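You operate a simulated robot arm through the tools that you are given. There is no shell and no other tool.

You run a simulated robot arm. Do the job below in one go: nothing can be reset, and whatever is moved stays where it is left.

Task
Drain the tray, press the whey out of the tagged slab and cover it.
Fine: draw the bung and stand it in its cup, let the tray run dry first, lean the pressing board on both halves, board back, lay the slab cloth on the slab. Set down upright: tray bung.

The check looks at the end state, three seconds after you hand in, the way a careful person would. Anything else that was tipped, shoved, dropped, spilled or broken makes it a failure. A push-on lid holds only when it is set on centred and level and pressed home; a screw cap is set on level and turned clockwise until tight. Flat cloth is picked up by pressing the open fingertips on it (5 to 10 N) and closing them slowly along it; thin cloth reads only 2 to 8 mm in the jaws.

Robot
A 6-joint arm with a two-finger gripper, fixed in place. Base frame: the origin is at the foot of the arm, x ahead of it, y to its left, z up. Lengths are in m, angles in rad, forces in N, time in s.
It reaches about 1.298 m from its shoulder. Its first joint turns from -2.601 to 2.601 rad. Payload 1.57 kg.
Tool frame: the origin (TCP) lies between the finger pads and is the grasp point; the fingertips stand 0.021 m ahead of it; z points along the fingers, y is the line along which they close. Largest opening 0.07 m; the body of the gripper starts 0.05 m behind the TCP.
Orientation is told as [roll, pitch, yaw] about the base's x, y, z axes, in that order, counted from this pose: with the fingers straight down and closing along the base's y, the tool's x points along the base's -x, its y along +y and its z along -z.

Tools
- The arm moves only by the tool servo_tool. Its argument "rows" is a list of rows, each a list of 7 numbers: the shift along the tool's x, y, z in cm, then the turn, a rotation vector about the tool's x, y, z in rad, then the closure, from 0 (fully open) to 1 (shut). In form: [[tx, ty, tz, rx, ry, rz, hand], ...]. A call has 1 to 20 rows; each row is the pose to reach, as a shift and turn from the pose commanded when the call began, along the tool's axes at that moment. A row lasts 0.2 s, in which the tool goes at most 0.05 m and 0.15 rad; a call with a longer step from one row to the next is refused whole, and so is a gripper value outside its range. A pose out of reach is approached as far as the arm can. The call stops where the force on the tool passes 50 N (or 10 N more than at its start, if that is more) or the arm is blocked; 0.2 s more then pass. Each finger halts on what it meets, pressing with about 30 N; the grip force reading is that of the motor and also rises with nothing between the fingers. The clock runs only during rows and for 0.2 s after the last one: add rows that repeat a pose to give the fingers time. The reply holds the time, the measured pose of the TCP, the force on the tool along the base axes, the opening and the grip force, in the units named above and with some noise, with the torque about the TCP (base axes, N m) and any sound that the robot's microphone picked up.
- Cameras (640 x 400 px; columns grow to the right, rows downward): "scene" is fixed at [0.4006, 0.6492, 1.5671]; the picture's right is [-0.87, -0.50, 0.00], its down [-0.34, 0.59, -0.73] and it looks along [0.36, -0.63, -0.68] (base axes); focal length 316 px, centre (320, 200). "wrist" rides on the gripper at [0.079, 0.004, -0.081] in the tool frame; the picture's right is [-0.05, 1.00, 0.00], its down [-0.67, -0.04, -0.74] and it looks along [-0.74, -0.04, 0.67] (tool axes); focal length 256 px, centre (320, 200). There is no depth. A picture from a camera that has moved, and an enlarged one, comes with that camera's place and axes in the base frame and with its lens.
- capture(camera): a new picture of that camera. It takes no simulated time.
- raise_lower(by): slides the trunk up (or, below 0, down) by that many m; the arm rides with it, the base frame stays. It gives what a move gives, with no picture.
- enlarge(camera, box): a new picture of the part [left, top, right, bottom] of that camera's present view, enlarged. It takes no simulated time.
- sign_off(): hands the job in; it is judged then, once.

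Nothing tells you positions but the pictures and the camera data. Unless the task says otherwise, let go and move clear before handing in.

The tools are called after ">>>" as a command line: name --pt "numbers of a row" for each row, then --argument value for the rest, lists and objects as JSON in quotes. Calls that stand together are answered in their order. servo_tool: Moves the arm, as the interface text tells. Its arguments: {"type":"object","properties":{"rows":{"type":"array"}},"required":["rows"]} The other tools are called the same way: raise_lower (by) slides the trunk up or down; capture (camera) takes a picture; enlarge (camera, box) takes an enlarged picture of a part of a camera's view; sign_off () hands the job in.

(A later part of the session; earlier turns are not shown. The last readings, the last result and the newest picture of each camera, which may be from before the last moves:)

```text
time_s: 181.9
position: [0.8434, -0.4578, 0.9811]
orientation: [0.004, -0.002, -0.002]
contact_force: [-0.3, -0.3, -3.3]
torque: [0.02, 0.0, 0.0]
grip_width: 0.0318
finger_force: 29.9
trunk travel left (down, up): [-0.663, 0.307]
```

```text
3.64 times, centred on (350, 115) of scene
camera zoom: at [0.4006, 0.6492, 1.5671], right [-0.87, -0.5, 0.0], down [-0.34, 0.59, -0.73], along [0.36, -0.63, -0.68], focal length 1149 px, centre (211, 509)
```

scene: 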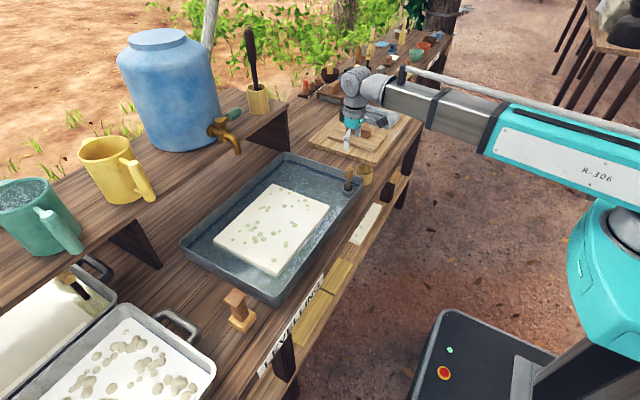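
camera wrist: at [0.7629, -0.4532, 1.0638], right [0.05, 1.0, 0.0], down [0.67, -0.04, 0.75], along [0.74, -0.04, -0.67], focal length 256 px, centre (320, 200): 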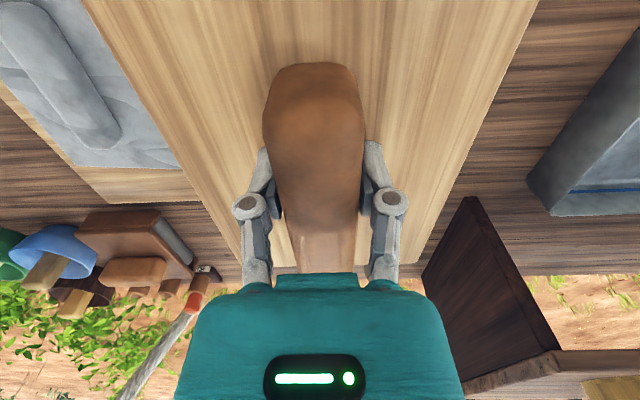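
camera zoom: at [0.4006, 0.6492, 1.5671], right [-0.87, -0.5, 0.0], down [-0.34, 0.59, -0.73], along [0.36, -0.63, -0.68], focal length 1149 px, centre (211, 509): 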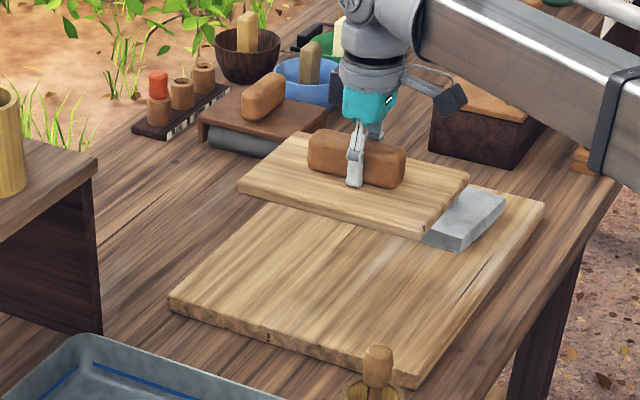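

The board hangs level and weighs about 0.3 kg. I'll raise more and carry it over the slab's first (right) half, TCP at about (0.857, 0.05).

>>> raise_lower --by 0.06

>>> servo_tool --pt "-0.1 2 0 0 0 0 1" --pt "-0.2 5 0 0 0 0 1" --pt "-0.3 8.5 0 0 0 0 1" --pt "-0.4 12 0 0 0 0 1" --pt "-0.5 15.5 0 0 0 0 1" --pt "-0.6 19 0 0 0 0 1" --pt "-0.7 22.5 0 0 0 0 1" --pt "-0.8 26 0 0 0 0 1" --pt "-0.9 29.5 0 0 0 0 1" --pt "-1.0 33 0 0 0 0 1" --pt "-1.1 36.5 0 0 0 0 1" --pt "-1.2 40 0 0 0 0 1" --pt "-1.3 43.5 0 0 0 0 1" --pt "-1.4 47 0 0 0 0 1" --pt "-1.4 49.5 0 0 0 0 1" --pt "-1.4 50.8 0 0 0 0 1" --pt "-1.4 50.8 0 0 0 0 1"

>>> capture --camera "wrist"

>>> capture --camera "scene"

```text
time_s: 182.9
position: [0.8431, -0.4562, 1.042]
orientation: [0.0, 0.001, 0.001]
contact_force: [0.1, 0.1, -2.5]
torque: [0.03, 0.02, -0.02]
grip_width: 0.0316
finger_force: 29.9
trunk travel left (down, up): [-0.723, 0.247]
```

```text
time_s: 186.5
position: [0.8565, 0.0485, 1.0419]
orientation: [0.002, -0.002, 0.001]
contact_force: [-0.7, -0.1, -2.2]
torque: [-0.02, 0.0, -0.03]
grip_width: 0.0319
finger_force: 29.5
trunk travel left (down, up): [-0.723, 0.247]
```

```text
taken
camera wrist: at [0.7763, 0.0532, 1.124], right [0.05, 1.0, 0.0], down [0.67, -0.04, 0.75], along [0.74, -0.04, -0.67], focal length 256 px, centre (320, 200)
```

wrist: 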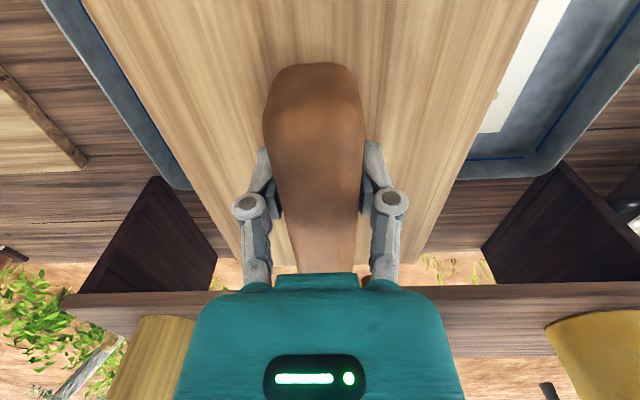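

```text
taken
```

scene: 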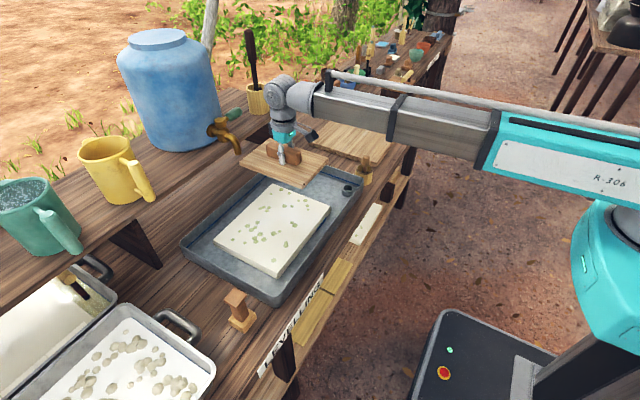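

>>> raise_lower --by -0.13

>>> capture --camera "wrist"

>>> enlarge --camera "scene" --box '[180, 130, 370, 310]'

```text
time_s: 188.0
position: [0.8568, 0.0493, 0.9122]
orientation: [0.002, -0.001, -0.001]
contact_force: [-0.2, -0.1, -2.1]
torque: [0.02, 0.04, -0.02]
grip_width: 0.0318
finger_force: 29.6
trunk travel left (down, up): [-0.593, 0.377]
```

```text
taken
camera wrist: at [0.7761, 0.0531, 0.9941], right [0.05, 1.0, 0.0], down [0.67, -0.04, 0.75], along [0.74, -0.04, -0.67], focal length 256 px, centre (320, 200)
```

wrist: 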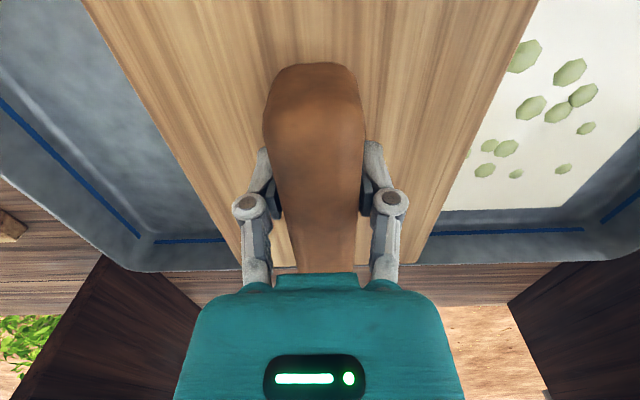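

```text
2.22 times, centred on (275, 220) of scene
camera zoom: at [0.4006, 0.6492, 1.5671], right [-0.87, -0.5, 0.0], down [-0.34, 0.59, -0.73], along [0.36, -0.63, -0.68], focal length 702 px, centre (420, 156)
```

zoom: 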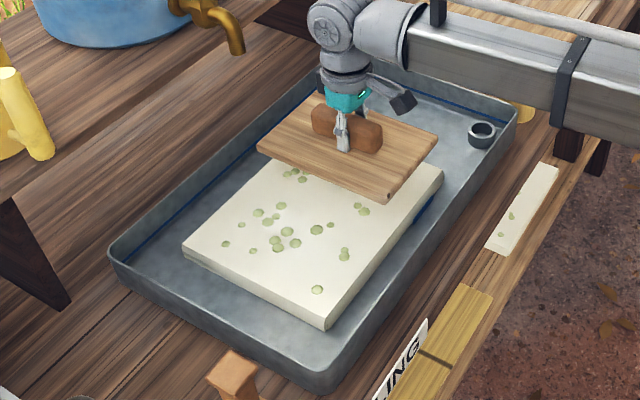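

>>> raise_lower --by -0.025

>>> enlarge --camera "scene" --box '[200, 150, 340, 290]'

>>> raise_lower --by -0.005

>>> raise_lower --by -0.004

```text
time_s: 188.8
position: [0.8557, 0.05, 0.8874]
orientation: [0.002, -0.001, 0.0]
contact_force: [-0.4, 0.6, -3.1]
torque: [0.02, 0.01, 0.0]
grip_width: 0.0318
finger_force: 30.3
trunk travel left (down, up): [-0.568, 0.402]
```

```text
2.86 times, centred on (270, 220) of scene
camera zoom: at [0.4006, 0.6492, 1.5671], right [-0.87, -0.5, 0.0], down [-0.34, 0.59, -0.73], along [0.36, -0.63, -0.68], focal length 903 px, centre (463, 143)
```

zoom: 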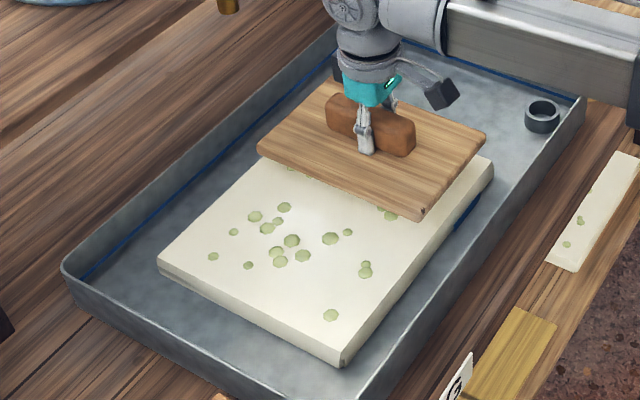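

```text
time_s: 189.3
position: [0.8559, 0.0491, 0.881]
orientation: [0.0, -0.002, 0.0]
contact_force: [0.1, 0.6, -3.2]
torque: [-0.02, 0.04, 0.0]
grip_width: 0.0316
finger_force: 30.5
trunk travel left (down, up): [-0.563, 0.407]
```

```text
time_s: 189.8
position: [0.8559, 0.0491, 0.8775]
orientation: [0.002, -0.002, -0.002]
contact_force: [-0.2, -0.7, -2.6]
torque: [-0.06, 0.02, -0.02]
grip_width: 0.0317
finger_force: 30.0
trunk travel left (down, up): [-0.559, 0.411]
```

>>> raise_lower --by -0.003

>>> raise_lower --by -0.003

>>> raise_lower --by -0.003

```text
time_s: 190.3
position: [0.856, 0.0481, 0.8748]
orientation: [0.002, -0.001, 0.001]
contact_force: [-1.4, 0.5, -3.5]
torque: [-0.01, -0.01, 0.0]
grip_width: 0.0313
finger_force: 29.6
trunk travel left (down, up): [-0.556, 0.414]
```

```text
time_s: 190.9
position: [0.8556, 0.0491, 0.8716]
orientation: [0.001, -0.004, 0.0]
contact_force: [-0.2, -0.7, -2.9]
torque: [-0.01, 0.05, 0.01]
grip_width: 0.0315
finger_force: 30.2
trunk travel left (down, up): [-0.553, 0.417]
```

```text
time_s: 191.4
position: [0.8559, 0.0488, 0.8691]
orientation: [0.002, -0.002, -0.002]
contact_force: [0.2, -0.2, -3.6]
torque: [0.01, 0.05, 0.01]
grip_width: 0.0317
finger_force: 30.6
trunk travel left (down, up): [-0.55, 0.42]
```

>>> raise_lower --by -0.003

>>> raise_lower --by -0.003

>>> enlarge --camera "scene" --box '[200, 150, 340, 290]'

```text
time_s: 191.9
position: [0.8561, 0.0491, 0.8664]
orientation: [0.003, -0.001, 0.0]
contact_force: [-0.6, -0.7, -3.5]
torque: [0.03, 0.04, 0.01]
grip_width: 0.0319
finger_force: 29.9
trunk travel left (down, up): [-0.547, 0.423]
```

```text
time_s: 192.4
position: [0.8556, 0.0487, 0.8637]
orientation: [0.002, -0.002, 0.001]
contact_force: [-0.6, -0.1, -2.6]
torque: [0.04, -0.01, 0.03]
grip_width: 0.032
finger_force: 29.5
trunk travel left (down, up): [-0.544, 0.426]
```

```text
2.86 times, centred on (270, 220) of scene
camera zoom: at [0.4006, 0.6492, 1.5671], right [-0.87, -0.5, 0.0], down [-0.34, 0.59, -0.73], along [0.36, -0.63, -0.68], focal length 903 px, centre (463, 143)
```

zoom: 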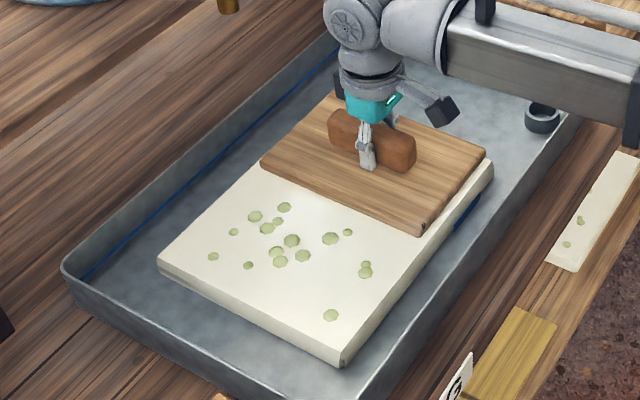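

>>> raise_lower --by -0.003

>>> raise_lower --by -0.002

>>> raise_lower --by -0.002

```text
time_s: 192.9
position: [0.857, 0.0493, 0.8598]
orientation: [0.002, -0.002, 0.001]
contact_force: [-0.5, 1.1, -2.6]
torque: [-0.01, -0.01, -0.05]
grip_width: 0.0316
finger_force: 29.9
trunk travel left (down, up): [-0.541, 0.429]
```

```text
time_s: 193.5
position: [0.8562, 0.0487, 0.8587]
orientation: [0.001, 0.0, -0.001]
contact_force: [-0.1, -0.2, -2.5]
torque: [0.0, 0.05, -0.04]
grip_width: 0.0316
finger_force: 29.9
trunk travel left (down, up): [-0.539, 0.431]
```

```text
time_s: 194.0
position: [0.8569, 0.0493, 0.8562]
orientation: [0.003, -0.002, 0.001]
contact_force: [-0.1, 0.9, -2.7]
torque: [0.01, 0.04, 0.03]
grip_width: 0.0321
finger_force: 29.7
trunk travel left (down, up): [-0.537, 0.433]
```

>>> raise_lower --by -0.003

>>> raise_lower --by -0.003

>>> enlarge --camera "scene" --box '[230, 150, 330, 230]'

```text
time_s: 194.5
position: [0.8565, 0.0497, 0.8528]
orientation: [0.001, 0.0, 0.0]
contact_force: [0.7, -0.3, -0.5]
torque: [-0.11, -0.28, 0.04]
grip_width: 0.0317
finger_force: 30.1
trunk travel left (down, up): [-0.534, 0.436]
```

```text
time_s: 195.0
position: [0.857, 0.0486, 0.8519]
orientation: [0.002, -0.007, -0.001]
contact_force: [15.9, 1.2, 38.2]
torque: [-0.09, -0.16, 0.01]
grip_width: 0.0317
finger_force: 30.0
trunk travel left (down, up): [-0.531, 0.439]
```

```text
5.00 times, centred on (280, 190) of scene
camera zoom: at [0.4006, 0.6492, 1.5671], right [-0.87, -0.5, 0.0], down [-0.34, 0.59, -0.73], along [0.36, -0.63, -0.68], focal length 1580 px, centre (520, 250)
```

zoom: 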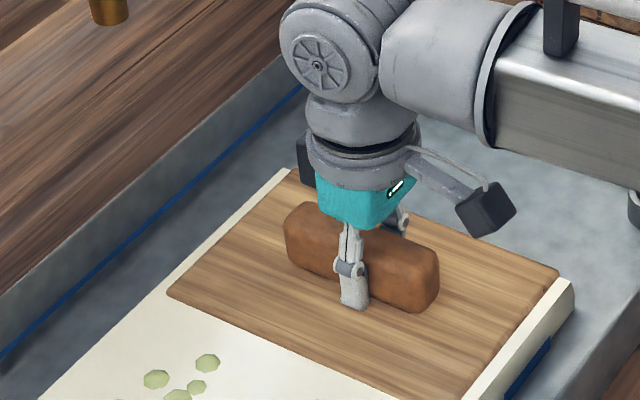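

The board is pressing on the first half at about 38 N. I'll hold it there for a few seconds.

>>> servo_tool --pt "0 0 0 0 0 0 1" --pt "0 0 0 0 0 0 1" --pt "0 0 0 0 0 0 1" --pt "0 0 0 0 0 0 1" --pt "0 0 0 0 0 0 1" --pt "0 0 0 0 0 0 1" --pt "0 0 0 0 0 0 1" --pt "0 0 0 0 0 0 1" --pt "0 0 0 0 0 0 1" --pt "0 0 0 0 0 0 1" --pt "0 0 0 0 0 0 1" --pt "0 0 0 0 0 0 1" --pt "0 0 0 0 0 0 1" --pt "0 0 0 0 0 0 1" --pt "0 0 0 0 0 0 1"

>>> enlarge --camera "scene" --box '[180, 150, 370, 310]'

```text
time_s: 195.6
position: [0.8562, 0.0494, 0.8524]
orientation: [0.003, -0.006, 0.0]
contact_force: [3.5, 1.2, 37.9]
torque: [-0.11, 0.63, -0.02]
grip_width: 0.0319
finger_force: 30.4
trunk travel left (down, up): [-0.531, 0.439]
stopped in row 3: the force on the tool passed its limit at 53 N (the readings are from after the stop); the commanded pose is now the measured one
```

```text
2.50 times, centred on (275, 230) of scene
camera zoom: at [0.4006, 0.6492, 1.5671], right [-0.87, -0.5, 0.0], down [-0.34, 0.59, -0.73], along [0.36, -0.63, -0.68], focal length 790 px, centre (432, 125)
```

zoom: 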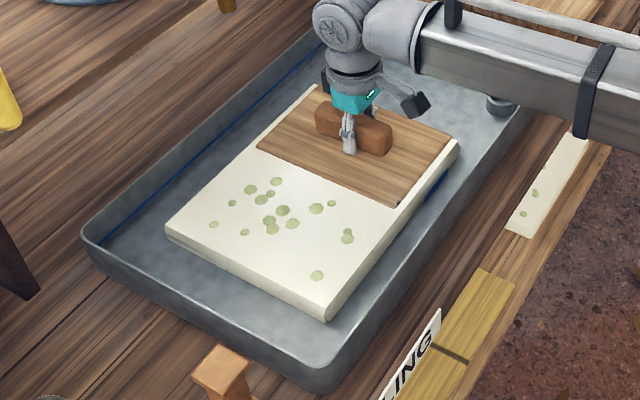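

>>> raise_lower --by 0.001

>>> servo_tool --pt "0 0 0 0 0 0 1" --pt "0 0 0 0 0 0 1" --pt "0 0 0 0 0 0 1" --pt "0 0 0 0 0 0 1" --pt "0 0 0 0 0 0 1" --pt "0 0 0 0 0 0 1" --pt "0 0 0 0 0 0 1" --pt "0 0 0 0 0 0 1" --pt "0 0 0 0 0 0 1" --pt "0 0 0 0 0 0 1" --pt "0 0 0 0 0 0 1" --pt "0 0 0 0 0 0 1" --pt "0 0 0 0 0 0 1" --pt "0 0 0 0 0 0 1" --pt "0 0 0 0 0 0 1"

>>> capture --camera "wrist"

>>> enlarge --camera "scene" --box '[180, 150, 370, 310]'

```text
time_s: 196.2
position: [0.8562, 0.048, 0.8535]
orientation: [0.002, -0.006, 0.001]
contact_force: [-1.8, 1.3, 21.8]
torque: [-0.1, -0.69, 0.03]
grip_width: 0.0317
finger_force: 30.7
trunk travel left (down, up): [-0.532, 0.438]
```

```text
time_s: 199.3
position: [0.8553, 0.0496, 0.8529]
orientation: [0.003, -0.004, 0.0]
contact_force: [-7.6, -0.7, 15.5]
torque: [-0.1, 0.35, 0.02]
grip_width: 0.0318
finger_force: 29.7
trunk travel left (down, up): [-0.532, 0.438]
```

```text
taken
camera wrist: at [0.7756, 0.053, 0.9344], right [0.05, 1.0, 0.0], down [0.66, -0.04, 0.75], along [0.75, -0.04, -0.66], focal length 256 px, centre (320, 200)
```

wrist: 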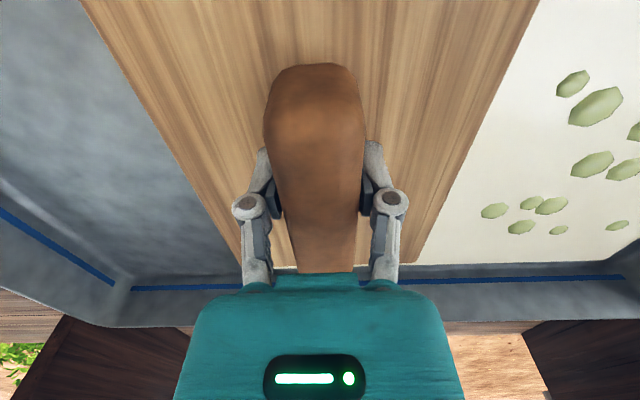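

```text
2.50 times, centred on (275, 230) of scene
camera zoom: at [0.4006, 0.6492, 1.5671], right [-0.87, -0.5, 0.0], down [-0.34, 0.59, -0.73], along [0.36, -0.63, -0.68], focal length 790 px, centre (432, 125)
```

zoom: 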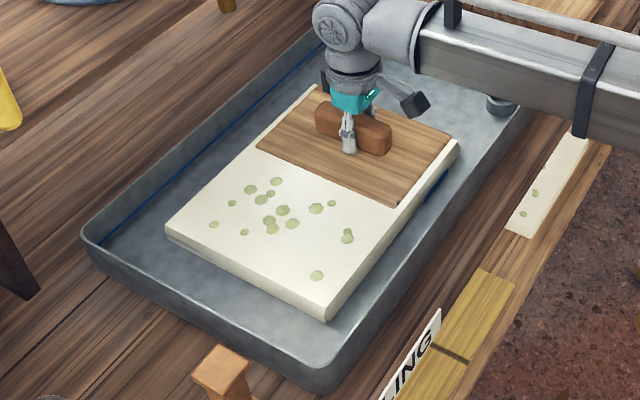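

>>> raise_lower --by -0.0007

>>> servo_tool --pt "0 0 0 0 0 0 1" --pt "0 0 0 0 0 0 1" --pt "0 0 0 0 0 0 1" --pt "0 0 0 0 0 0 1" --pt "0 0 0 0 0 0 1" --pt "0 0 0 0 0 0 1" --pt "0 0 0 0 0 0 1" --pt "0 0 0 0 0 0 1" --pt "0 0 0 0 0 0 1" --pt "0 0 0 0 0 0 1" --pt "0 0 0 0 0 0 1" --pt "0 0 0 0 0 0 1" --pt "0 0 0 0 0 0 1" --pt "0 0 0 0 0 0 1" --pt "0 0 0 0 0 0 1"

```text
time_s: 199.9
position: [0.8566, 0.0497, 0.8537]
orientation: [0.003, -0.006, -0.001]
contact_force: [-1.7, -0.5, 27.8]
torque: [-0.15, 0.86, 0.02]
grip_width: 0.0317
finger_force: 30.0
trunk travel left (down, up): [-0.532, 0.438]
```

```text
time_s: 203.1
position: [0.8563, 0.0494, 0.8513]
orientation: [0.002, -0.007, 0.0]
contact_force: [9.1, 0.1, 35.4]
torque: [-0.15, -0.16, -0.03]
grip_width: 0.0316
finger_force: 29.9
trunk travel left (down, up): [-0.532, 0.438]
```

That half has now been held at about 30 N for over 3 s. I'll lift clear and look at the slab before moving to the other half.

>>> raise_lower --by 0.04

>>> servo_tool --pt "0 2 0 0 0 0 1" --pt "0 5 0 0 0 0 1" --pt "0 8.5 0 0 0 0 1" --pt "0 12 0 0 0 0 1" --pt "0 14.5 0 0 0 0 1" --pt "0 15.4 0 0 0 0 1" --pt "0 15.4 0 0 0 0 1"

>>> enlarge --camera "scene" --box '[180, 150, 370, 310]'

>>> capture --camera "wrist"

```text
time_s: 203.9
position: [0.8576, 0.05, 0.8908]
orientation: [0.003, -0.003, -0.001]
contact_force: [0.0, 0.2, -2.6]
torque: [0.02, 0.04, -0.01]
grip_width: 0.0315
finger_force: 30.2
trunk travel left (down, up): [-0.572, 0.398]
```

```text
time_s: 205.5
position: [0.8568, 0.2045, 0.8895]
orientation: [0.002, -0.003, 0.001]
contact_force: [-1.4, -0.3, -2.7]
torque: [-0.01, 0.05, 0.03]
grip_width: 0.0316
finger_force: 30.3
trunk travel left (down, up): [-0.572, 0.398]
```

```text
2.50 times, centred on (275, 230) of scene
camera zoom: at [0.4006, 0.6492, 1.5671], right [-0.87, -0.5, 0.0], down [-0.34, 0.59, -0.73], along [0.36, -0.63, -0.68], focal length 790 px, centre (432, 125)
```

zoom: 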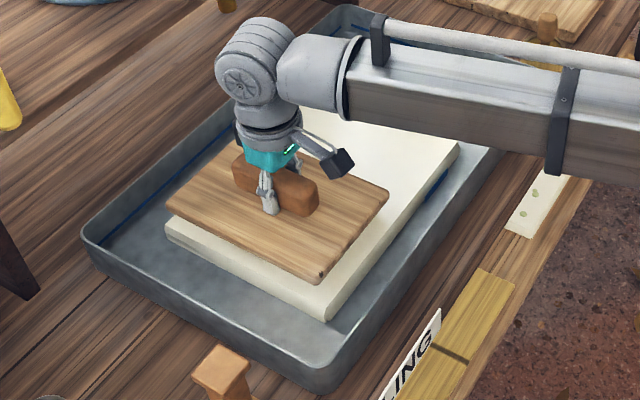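

```text
taken
camera wrist: at [0.7764, 0.2076, 0.972], right [0.05, 1.0, 0.0], down [0.66, -0.04, 0.75], along [0.75, -0.04, -0.66], focal length 256 px, centre (320, 200)
```

wrist: 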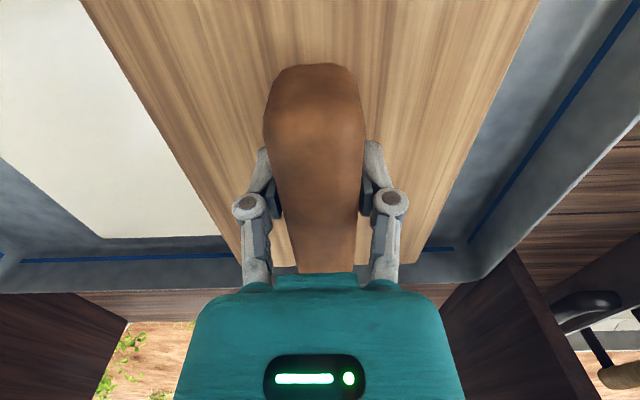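

The green whey beads on the first half have disappeared, so the press worked. I'll do the same on the second half.

>>> raise_lower --by -0.03

>>> raise_lower --by -0.003

>>> raise_lower --by -0.003

>>> raise_lower --by -0.002

```text
time_s: 206.2
position: [0.857, 0.2036, 0.8609]
orientation: [0.001, -0.004, 0.001]
contact_force: [0.4, 0.0, -3.3]
torque: [0.0, 0.04, 0.0]
grip_width: 0.032
finger_force: 29.8
trunk travel left (down, up): [-0.542, 0.428]
```

```text
time_s: 206.8
position: [0.8562, 0.203, 0.8577]
orientation: [0.002, -0.003, -0.001]
contact_force: [-0.1, -0.1, -2.6]
torque: [-0.02, 0.05, 0.01]
grip_width: 0.0316
finger_force: 30.0
trunk travel left (down, up): [-0.539, 0.431]
```

```text
time_s: 207.3
position: [0.856, 0.204, 0.8552]
orientation: [0.002, -0.002, -0.002]
contact_force: [0.6, -0.2, -2.9]
torque: [0.06, 0.02, -0.02]
grip_width: 0.0317
finger_force: 29.7
trunk travel left (down, up): [-0.536, 0.434]
```

```text
time_s: 207.8
position: [0.8562, 0.2032, 0.8532]
orientation: [0.002, -0.005, 0.0]
contact_force: [3.2, 1.8, 5.9]
torque: [-0.21, 0.31, 0.01]
grip_width: 0.0316
finger_force: 30.2
trunk travel left (down, up): [-0.534, 0.436]
```

>>> raise_lower --by -0.002

>>> servo_tool --pt "0 0 0 0 0 0 1" --pt "0 0 0 0 0 0 1" --pt "0 0 0 0 0 0 1" --pt "0 0 0 0 0 0 1" --pt "0 0 0 0 0 0 1" --pt "0 0 0 0 0 0 1" --pt "0 0 0 0 0 0 1" --pt "0 0 0 0 0 0 1" --pt "0 0 0 0 0 0 1" --pt "0 0 0 0 0 0 1" --pt "0 0 0 0 0 0 1" --pt "0 0 0 0 0 0 1" --pt "0 0 0 0 0 0 1" --pt "0 0 0 0 0 0 1" --pt "0 0 0 0 0 0 1"

>>> enlarge --camera "scene" --box '[180, 150, 370, 310]'

```text
time_s: 208.3
position: [0.8573, 0.2024, 0.8514]
orientation: [0.002, -0.008, 0.0]
contact_force: [15.4, 4.1, 35.3]
torque: [-0.07, 0.1, 0.05]
grip_width: 0.0321
finger_force: 30.0
trunk travel left (down, up): [-0.532, 0.438]
```

```text
time_s: 209.1
position: [0.8556, 0.2031, 0.8523]
orientation: [0.002, -0.011, -0.001]
contact_force: [3.6, 1.5, 34.6]
torque: [-0.21, 0.74, 0.0]
grip_width: 0.0318
finger_force: 29.8
trunk travel left (down, up): [-0.532, 0.438]
stopped in row 3: the force on the tool passed its limit at 50 N (the readings are from after the stop); the commanded pose is now the measured one
```

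```text
2.50 times, centred on (275, 230) of scene
camera zoom: at [0.4006, 0.6492, 1.5671], right [-0.87, -0.5, 0.0], down [-0.34, 0.59, -0.73], along [0.36, -0.63, -0.68], focal length 790 px, centre (432, 125)
```

zoom: 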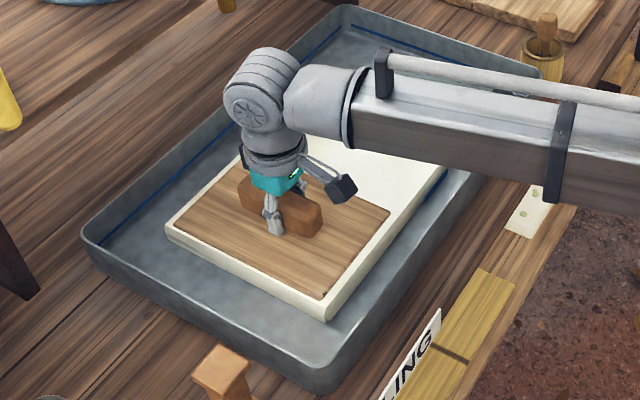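

>>> raise_lower --by 0.0007

>>> servo_tool --pt "0 0 0 0 0 0 1" --pt "0 0 0 0 0 0 1" --pt "0 0 0 0 0 0 1" --pt "0 0 0 0 0 0 1" --pt "0 0 0 0 0 0 1" --pt "0 0 0 0 0 0 1" --pt "0 0 0 0 0 0 1" --pt "0 0 0 0 0 0 1" --pt "0 0 0 0 0 0 1" --pt "0 0 0 0 0 0 1" --pt "0 0 0 0 0 0 1" --pt "0 0 0 0 0 0 1" --pt "0 0 0 0 0 0 1" --pt "0 0 0 0 0 0 1" --pt "0 0 0 0 0 0 1" --pt "0 0 0 0 0 0 1" --pt "0 0 0 0 0 0 1"

```text
time_s: 209.6
position: [0.856, 0.2035, 0.8521]
orientation: [0.003, -0.01, 0.0]
contact_force: [-1.6, 0.9, 20.7]
torque: [-0.1, -0.53, 0.05]
grip_width: 0.0317
finger_force: 30.1
trunk travel left (down, up): [-0.532, 0.438]
```

```text
time_s: 213.2
position: [0.8568, 0.2034, 0.8522]
orientation: [-0.001, -0.008, 0.0]
contact_force: [-4.8, -2.5, 16.6]
torque: [-0.19, 0.23, -0.02]
grip_width: 0.0315
finger_force: 29.9
trunk travel left (down, up): [-0.532, 0.438]
```

>>> raise_lower --by -0.0007

>>> servo_tool --pt "0 0 0 0 0 0 1" --pt "0 0 0 0 0 0 1" --pt "0 0 0 0 0 0 1" --pt "0 0 0 0 0 0 1" --pt "0 0 0 0 0 0 1" --pt "0 0 0 0 0 0 1" --pt "0 0 0 0 0 0 1" --pt "0 0 0 0 0 0 1" --pt "0 0 0 0 0 0 1" --pt "0 0 0 0 0 0 1" --pt "0 0 0 0 0 0 1" --pt "0 0 0 0 0 0 1" --pt "0 0 0 0 0 0 1" --pt "0 0 0 0 0 0 1" --pt "0 0 0 0 0 0 1"

>>> raise_lower --by 0.05

>>> capture --camera "wrist"

>>> enlarge --camera "scene" --box '[180, 150, 370, 310]'

```text
time_s: 213.7
position: [0.8564, 0.2031, 0.8525]
orientation: [0.004, -0.01, 0.0]
contact_force: [0.0, -0.4, 26.8]
torque: [-0.21, 0.8, 0.02]
grip_width: 0.0317
finger_force: 29.9
trunk travel left (down, up): [-0.532, 0.438]
```

```text
time_s: 216.9
position: [0.8554, 0.2024, 0.8525]
orientation: [0.001, -0.012, 0.0]
contact_force: [8.6, 2.0, 34.8]
torque: [-0.18, -0.17, 0.04]
grip_width: 0.0319
finger_force: 30.2
trunk travel left (down, up): [-0.532, 0.438]
```

```text
time_s: 217.9
position: [0.8583, 0.2035, 0.9006]
orientation: [0.002, -0.007, 0.0]
contact_force: [-0.1, -0.1, -1.6]
torque: [0.0, 0.03, 0.01]
grip_width: 0.0315
finger_force: 30.2
trunk travel left (down, up): [-0.582, 0.388]
```

```text
taken
camera wrist: at [0.7773, 0.2077, 0.9817], right [0.05, 1.0, 0.0], down [0.66, -0.04, 0.75], along [0.75, -0.04, -0.66], focal length 256 px, centre (320, 200)
```

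wrist: 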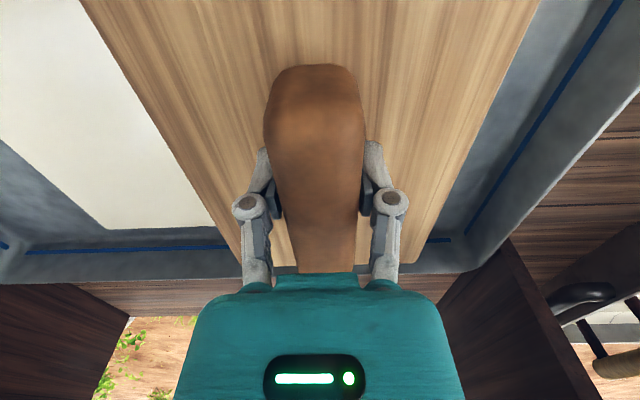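

```text
2.50 times, centred on (275, 230) of scene
camera zoom: at [0.4006, 0.6492, 1.5671], right [-0.87, -0.5, 0.0], down [-0.34, 0.59, -0.73], along [0.36, -0.63, -0.68], focal length 790 px, centre (432, 125)
```

zoom: 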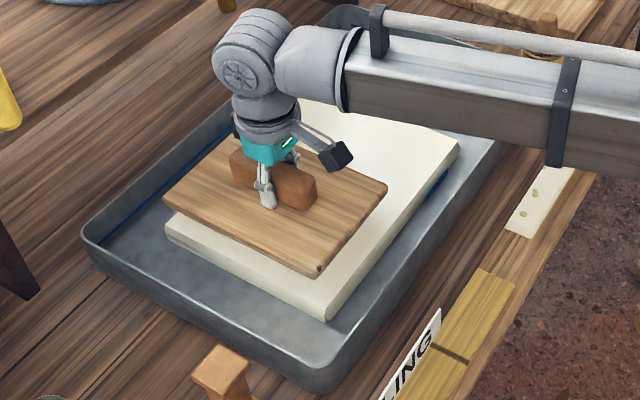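

Second half pressed. I'll carry the board back to its place on the pale board, at TCP (0.842, −0.458).

>>> raise_lower --by 0.13

>>> enlarge --camera "scene" --box '[200, 170, 345, 290]'

>>> servo_tool --pt "0.1 -2 0 0 0 0 1" --pt "0.2 -5 0 0 0 0 1" --pt "0.3 -8.6 0 0 0 0 1" --pt "0.4 -12.4 0 0 0 0 1" --pt "0.5 -16.2 0 0 0 0 1" --pt "0.6 -20 0 0 0 0 1" --pt "0.7 -23.8 0 0 0 0 1" --pt "0.8 -27.6 0 0 0 0 1" --pt "0.9 -31.4 0 0 0 0 1" --pt "1.0 -35.2 0 0 0 0 1" --pt "1.1 -39 0 0 0 0 1" --pt "1.2 -42.8 0 0 0 0 1" --pt "1.3 -46.6 0 0 0 0 1" --pt "1.4 -50.4 0 0 0 0 1" --pt "1.5 -54.2 0 0 0 0 1" --pt "1.5 -58 0 0 0 0 1" --pt "1.5 -62 0 0 0 0 1" --pt "1.5 -65 0 0 0 0 1" --pt "1.5 -66.1 0 0 0 0 1" --pt "1.5 -66.1 0 0 0 0 1"

>>> capture --camera "wrist"

>>> capture --camera "scene"

```text
time_s: 219.4
position: [0.8574, 0.2038, 1.0306]
orientation: [0.001, -0.007, 0.0]
contact_force: [0.1, 0.1, -3.5]
torque: [0.01, 0.01, 0.01]
grip_width: 0.0317
finger_force: 30.1
trunk travel left (down, up): [-0.712, 0.258]
```

```text
3.33 times, centred on (272, 230) of scene
camera zoom: at [0.4006, 0.6492, 1.5671], right [-0.87, -0.5, 0.0], down [-0.34, 0.59, -0.73], along [0.36, -0.63, -0.68], focal length 1053 px, centre (478, 100)
```

zoom: 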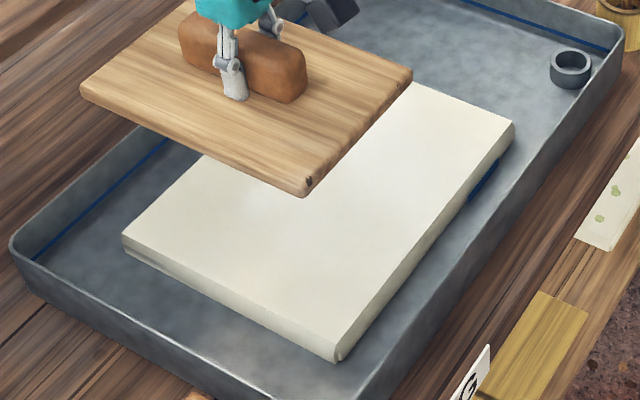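

```text
time_s: 223.6
position: [0.8456, -0.4559, 1.03]
orientation: [0.002, -0.008, 0.0]
contact_force: [0.6, -0.4, -3.1]
torque: [0.0, 0.05, -0.02]
grip_width: 0.032
finger_force: 30.3
out of reach, approached as far as the arm can: row 7, 17
trunk travel left (down, up): [-0.712, 0.258]
```

```text
taken
camera wrist: at [0.7651, -0.4534, 1.1118], right [0.05, 1.0, 0.0], down [0.66, -0.04, 0.75], along [0.75, -0.04, -0.66], focal length 256 px, centre (320, 200)
```

wrist: 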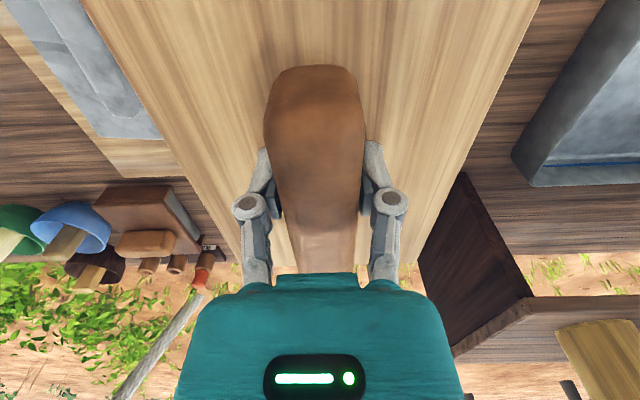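

```text
taken
```

scene: 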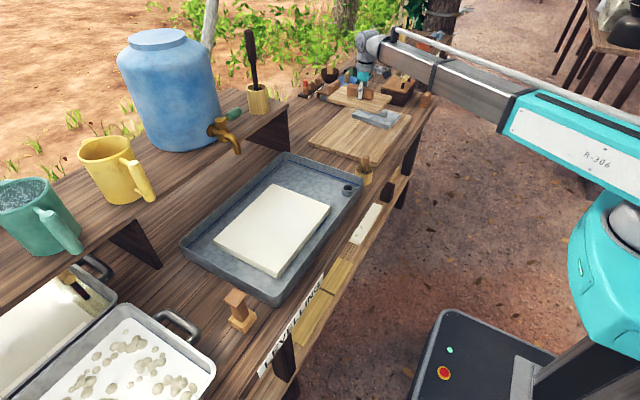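

All whey beads are gone from the slab. I'll fine-tune the position and set the board down.

>>> servo_tool --pt "0.35 -0.2 0 0 0.007 0 1" --pt "0.35 -0.2 0 0 0.007 0 1"

>>> raise_lower --by -0.14

>>> enlarge --camera "scene" --box '[290, 80, 410, 170]'

```text
time_s: 224.2
position: [0.8415, -0.4601, 1.0293]
orientation: [0.0, 0.002, 0.0]
contact_force: [-0.3, -0.2, -3.7]
torque: [-0.01, 0.05, -0.01]
grip_width: 0.0316
finger_force: 30.5
trunk travel left (down, up): [-0.712, 0.258]
```

```text
time_s: 225.9
position: [0.8428, -0.4594, 0.8899]
orientation: [0.001, 0.0, 0.0]
contact_force: [-0.4, 0.8, -4.0]
torque: [0.0, 0.03, -0.01]
grip_width: 0.0318
finger_force: 29.6
trunk travel left (down, up): [-0.572, 0.398]
```

```text
4.44 times, centred on (350, 125) of scene
camera zoom: at [0.4006, 0.6492, 1.5671], right [-0.87, -0.5, 0.0], down [-0.34, 0.59, -0.73], along [0.36, -0.63, -0.68], focal length 1404 px, centre (187, 533)
```

zoom: 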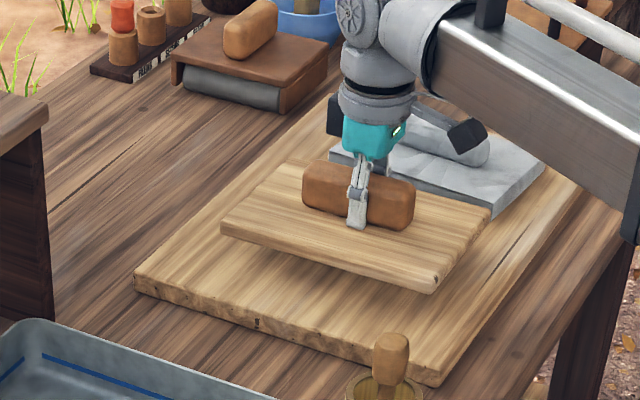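

>>> raise_lower --by -0.02

>>> raise_lower --by -0.004

>>> raise_lower --by -0.003

>>> raise_lower --by -0.002

```text
time_s: 226.6
position: [0.8411, -0.4603, 0.8699]
orientation: [0.003, 0.0, 0.0]
contact_force: [0.1, -0.2, -3.4]
torque: [-0.01, 0.01, 0.01]
grip_width: 0.0316
finger_force: 30.3
trunk travel left (down, up): [-0.552, 0.418]
```

```text
time_s: 227.1
position: [0.8414, -0.4607, 0.8654]
orientation: [0.002, 0.001, -0.001]
contact_force: [-0.4, 0.5, -2.7]
torque: [0.0, 0.04, 0.01]
grip_width: 0.032
finger_force: 29.8
trunk travel left (down, up): [-0.548, 0.422]
```

```text
time_s: 227.6
position: [0.8414, -0.46, 0.863]
orientation: [0.002, 0.0, 0.001]
contact_force: [-0.7, -1.1, -2.7]
torque: [-0.03, 0.02, -0.01]
grip_width: 0.0316
finger_force: 29.9
trunk travel left (down, up): [-0.545, 0.425]
```

```text
time_s: 228.2
position: [0.8418, -0.4601, 0.8617]
orientation: [0.002, 0.001, 0.001]
contact_force: [0.7, -0.2, -1.7]
torque: [0.02, 0.04, -0.05]
grip_width: 0.0316
finger_force: 29.9
trunk travel left (down, up): [-0.543, 0.427]
```

>>> raise_lower --by -0.0015

>>> raise_lower --by -0.001

>>> enlarge --camera "scene" --box '[310, 95, 390, 155]'

```text
time_s: 228.7
position: [0.8413, -0.4605, 0.8613]
orientation: [0.001, -0.003, -0.001]
contact_force: [1.5, -0.8, 4.1]
torque: [-0.08, -0.93, -0.01]
grip_width: 0.0317
finger_force: 29.7
trunk travel left (down, up): [-0.541, 0.429]
```

```text
time_s: 229.2
position: [0.8412, -0.46, 0.8604]
orientation: [0.002, -0.001, -0.001]
contact_force: [6.2, -4.1, 14.5]
torque: [0.01, -0.12, -0.05]
grip_width: 0.0316
finger_force: 30.1
trunk travel left (down, up): [-0.54, 0.43]
```

```text
6.67 times, centred on (350, 125) of scene
camera zoom: at [0.4006, 0.6492, 1.5671], right [-0.87, -0.5, 0.0], down [-0.34, 0.59, -0.73], along [0.36, -0.63, -0.68], focal length 2106 px, centre (120, 700)
```

zoom: 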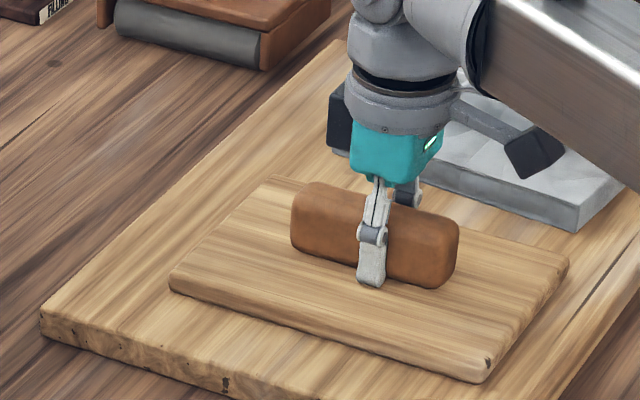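

The board is back within about 2 mm of where it was. I'll release and rise.

>>> raise_lower --by 0.0012

>>> servo_tool --pt "0 0 0 0 0 0 0.7" --pt "0 0 0 0 0 0 0.5" --pt "0 0 0 0 0 0 0.3" --pt "0 0 0 0 0 0 0.1" --pt "0 0 0 0 0 0 0" --pt "0 0 0 0 0 0 0"

>>> raise_lower --by 0.15

>>> capture --camera "wrist"

>>> enlarge --camera "scene" --box '[290, 80, 410, 170]'

```text
time_s: 229.7
position: [0.8413, -0.4601, 0.8594]
orientation: [0.001, 0.001, 0.0]
contact_force: [0.9, -1.0, -0.2]
torque: [-0.21, -0.47, -0.04]
grip_width: 0.0321
finger_force: 30.5
trunk travel left (down, up): [-0.541, 0.429]
```

```text
time_s: 231.1
position: [0.8413, -0.4606, 0.8602]
orientation: [0.002, -0.001, 0.0]
contact_force: [-1.2, 0.1, 0.0]
torque: [-0.03, -0.02, 0.03]
grip_width: 0.0698
finger_force: 0.1
trunk travel left (down, up): [-0.541, 0.429]
```

```text
time_s: 232.8
position: [0.8409, -0.461, 1.0089]
orientation: [0.002, -0.001, 0.0]
contact_force: [-0.4, 0.5, -0.3]
torque: [0.01, -0.03, 0.01]
grip_width: 0.0703
finger_force: 0.1
trunk travel left (down, up): [-0.691, 0.279]
```

```text
taken
camera wrist: at [0.7612, -0.4561, 1.0922], right [0.05, 1.0, 0.0], down [0.67, -0.04, 0.74], along [0.74, -0.04, -0.67], focal length 256 px, centre (320, 200)
```

wrist: 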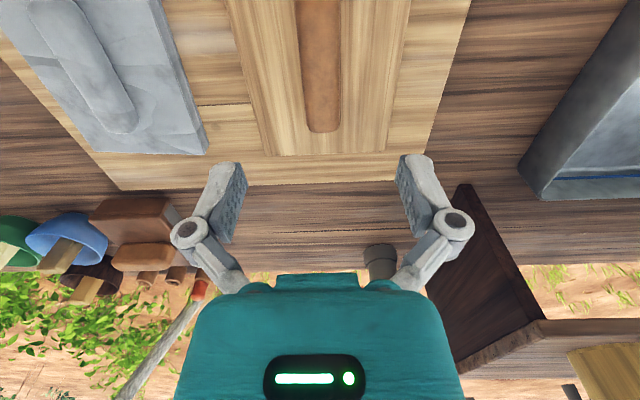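

```text
4.44 times, centred on (350, 125) of scene
camera zoom: at [0.4006, 0.6492, 1.5671], right [-0.87, -0.5, 0.0], down [-0.34, 0.59, -0.73], along [0.36, -0.63, -0.68], focal length 1404 px, centre (187, 533)
```

zoom: 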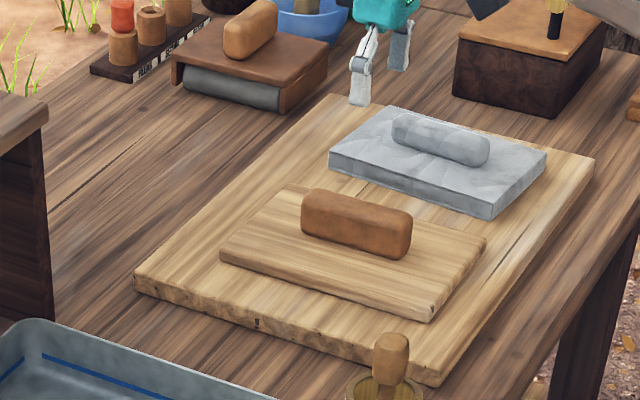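

The pressing board is back in place. I'll move over the cloth's roll, near (0.838, −0.66).

>>> servo_tool --pt "0 -4 0 0 0 0 0" --pt "0 -8 0 0 0 0 0" --pt "0 -12 0 0 0 0 0" --pt "0 -16 0 0 0 0 0" --pt "0.2 -19.9 0 0 0 0 0" --pt "0.2 -19.9 0 0 0 0 0"

>>> capture --camera "wrist"

>>> enlarge --camera "wrist" --box '[200, 0, 440, 150]'

```text
time_s: 234.2
position: [0.8415, -0.6604, 1.0105]
orientation: [0.001, 0.0, 0.001]
contact_force: [0.4, 0.4, 0.4]
torque: [0.03, 0.0, 0.01]
grip_width: 0.0703
finger_force: 0.2
trunk travel left (down, up): [-0.691, 0.279]
```

```text
taken
camera wrist: at [0.7614, -0.6567, 1.0922], right [0.05, 1.0, 0.0], down [0.67, -0.04, 0.74], along [0.74, -0.04, -0.67], focal length 256 px, centre (320, 200)
```

wrist: 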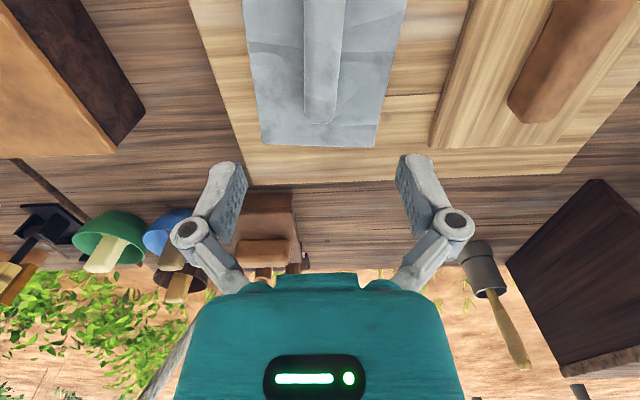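

```text
2.67 times, centred on (320, 75) of wrist
camera zoom: at [0.7614, -0.6567, 1.0922], right [0.05, 1.0, 0.0], down [0.67, -0.04, 0.74], along [0.74, -0.04, -0.67], focal length 683 px, centre (320, 533)
```

zoom: 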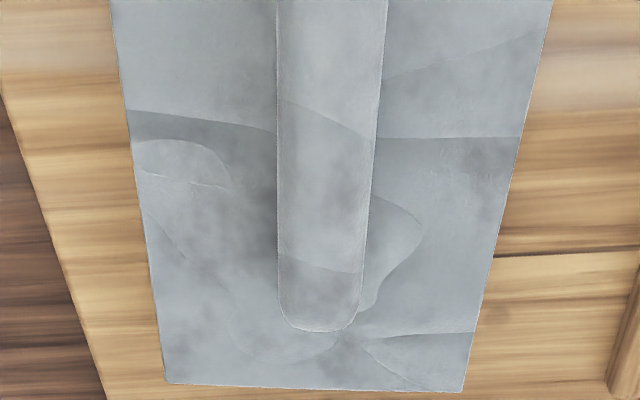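

The roll and cloth are rotated about −0.08 rad, with the roll's centreline at y≈−0.659. I'll yaw to match and descend in stages.

>>> servo_tool --pt "0.1 0.1 0 0 0 0.04 0" --pt "0.2 0.15 0 0 0 0.08 0" --pt "0.2 0.15 0 0 0 0.08 0"

>>> raise_lower --by -0.09

>>> capture --camera "wrist"

>>> enlarge --camera "scene" --box '[330, 75, 420, 145]'

```text
time_s: 235.0
position: [0.8387, -0.6577, 1.0091]
orientation: [0.0, 0.001, -0.081]
contact_force: [-0.2, 0.4, 1.0]
torque: [-0.02, 0.02, -0.03]
grip_width: 0.0697
finger_force: 0.1
trunk travel left (down, up): [-0.691, 0.279]
```

```text
time_s: 236.3
position: [0.8393, -0.6589, 0.9201]
orientation: [0.001, 0.0, -0.079]
contact_force: [-0.5, 0.1, -0.2]
torque: [0.01, 0.0, 0.02]
grip_width: 0.07
finger_force: 0.0
trunk travel left (down, up): [-0.601, 0.369]
```

```text
taken
camera wrist: at [0.759, -0.6474, 1.0024], right [0.13, 0.99, 0.0], down [0.66, -0.09, 0.74], along [0.74, -0.1, -0.67], focal length 256 px, centre (320, 200)
```

wrist: 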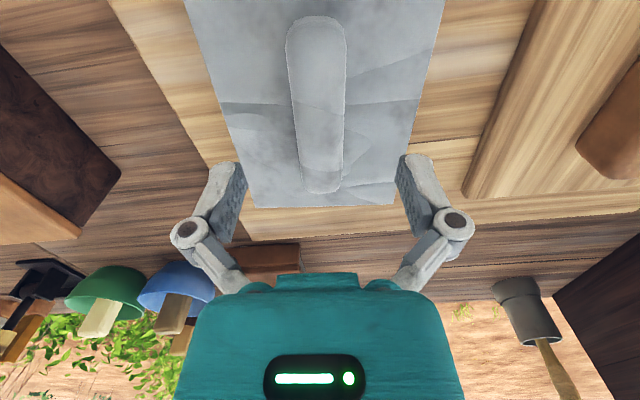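

```text
5.71 times, centred on (375, 110) of scene
camera zoom: at [0.4006, 0.6492, 1.5671], right [-0.87, -0.5, 0.0], down [-0.34, 0.59, -0.73], along [0.36, -0.63, -0.68], focal length 1805 px, centre (6, 714)
```

zoom: 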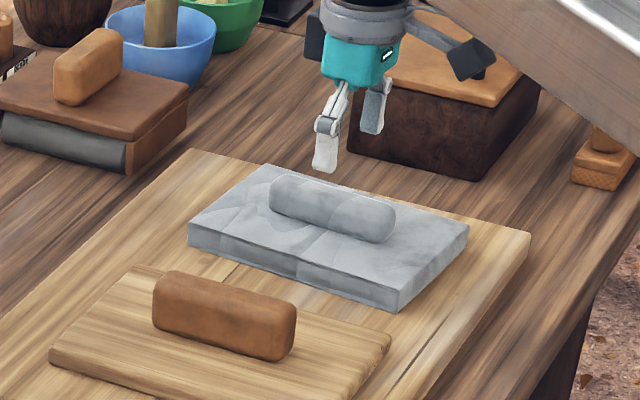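

>>> servo_tool --pt "-0.4 0 0 0 0 0 0" --pt "-0.8 0 0 0 0 0 0" --pt "-0.8 0 0 0 0 0 0"

>>> raise_lower --by -0.04

>>> capture --camera "wrist"

>>> enlarge --camera "scene" --box '[345, 90, 405, 135]'

```text
time_s: 237.1
position: [0.847, -0.6584, 0.9192]
orientation: [0.001, 0.001, -0.08]
contact_force: [0.1, 0.2, -0.1]
torque: [0.01, -0.02, -0.03]
grip_width: 0.0698
finger_force: 0.1
trunk travel left (down, up): [-0.601, 0.369]
```

```text
time_s: 237.9
position: [0.8479, -0.6583, 0.8801]
orientation: [0.002, 0.0, -0.079]
contact_force: [-0.6, -1.1, 0.5]
torque: [-0.01, -0.01, 0.02]
grip_width: 0.0698
finger_force: 0.0
trunk travel left (down, up): [-0.561, 0.409]
```

```text
taken
camera wrist: at [0.7676, -0.6481, 0.9623], right [0.13, 0.99, 0.0], down [0.66, -0.09, 0.74], along [0.74, -0.1, -0.67], focal length 256 px, centre (320, 200)
```

wrist: 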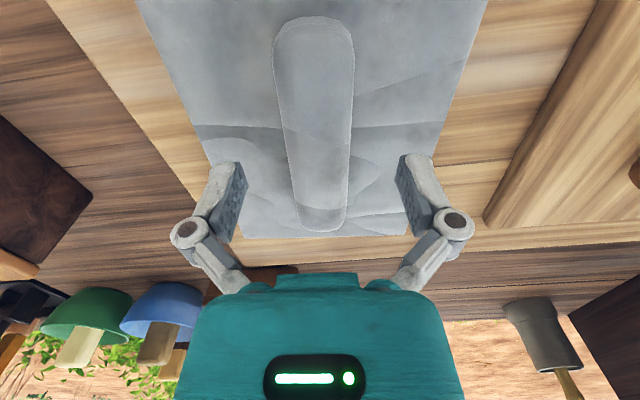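

```text
8.89 times, centred on (375, 112) of scene
camera zoom: at [0.4006, 0.6492, 1.5671], right [-0.87, -0.5, 0.0], down [-0.34, 0.59, -0.73], along [0.36, -0.63, -0.68], focal length 2808 px, centre (-169, 978)
```

zoom: 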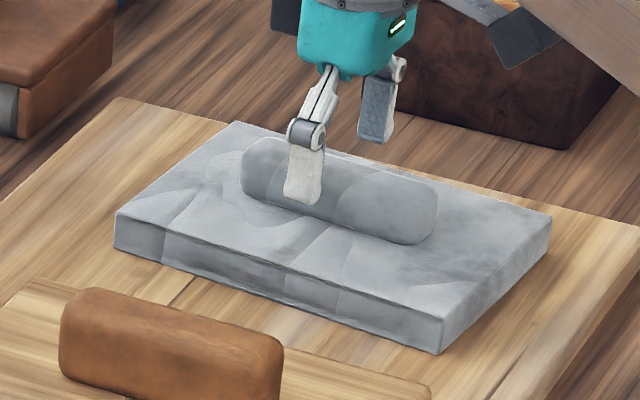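

>>> raise_lower --by -0.012

>>> raise_lower --by -0.004

>>> enlarge --camera "scene" --box '[345, 90, 405, 135]'

```text
time_s: 238.5
position: [0.846, -0.6586, 0.8676]
orientation: [0.002, 0.001, -0.08]
contact_force: [0.0, -0.2, -0.1]
torque: [0.02, 0.0, -0.01]
grip_width: 0.0702
finger_force: 0.0
trunk travel left (down, up): [-0.549, 0.421]
```

```text
time_s: 239.0
position: [0.8473, -0.6583, 0.8666]
orientation: [0.002, -0.002, -0.08]
contact_force: [-0.3, 0.6, 0.8]
torque: [0.03, -0.02, 0.04]
grip_width: 0.0701
finger_force: 0.2
trunk travel left (down, up): [-0.545, 0.425]
```

```text
8.89 times, centred on (375, 112) of scene
camera zoom: at [0.4006, 0.6492, 1.5671], right [-0.87, -0.5, 0.0], down [-0.34, 0.59, -0.73], along [0.36, -0.63, -0.68], focal length 2808 px, centre (-169, 978)
```

zoom: 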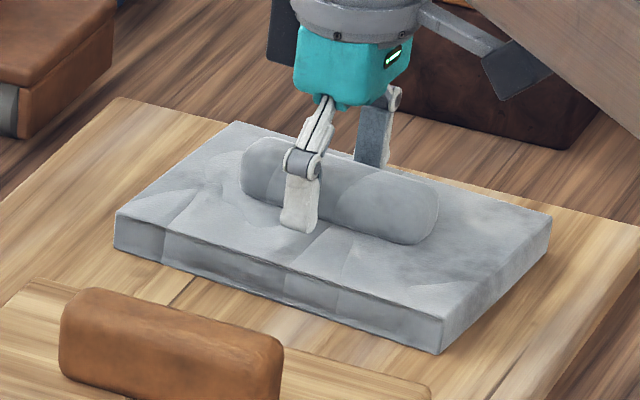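

>>> raise_lower --by -0.003

>>> raise_lower --by -0.003

>>> raise_lower --by -0.002

```text
time_s: 239.6
position: [0.8474, -0.6576, 0.8613]
orientation: [0.002, 0.002, -0.078]
contact_force: [-0.4, 0.5, -0.4]
torque: [0.0, 0.0, -0.03]
grip_width: 0.07
finger_force: 0.0
trunk travel left (down, up): [-0.542, 0.428]
```

```text
time_s: 240.1
position: [0.846, -0.658, 0.8557]
orientation: [0.002, 0.0, -0.077]
contact_force: [-0.7, 0.4, 1.0]
torque: [0.01, 0.0, -0.02]
grip_width: 0.0703
finger_force: 0.0
trunk travel left (down, up): [-0.539, 0.431]
```

```text
time_s: 240.6
position: [0.8473, -0.6587, 0.8548]
orientation: [0.001, 0.0, -0.079]
contact_force: [0.0, 0.0, -0.1]
torque: [0.02, 0.0, 0.05]
grip_width: 0.0699
finger_force: 0.0
trunk travel left (down, up): [-0.537, 0.433]
```

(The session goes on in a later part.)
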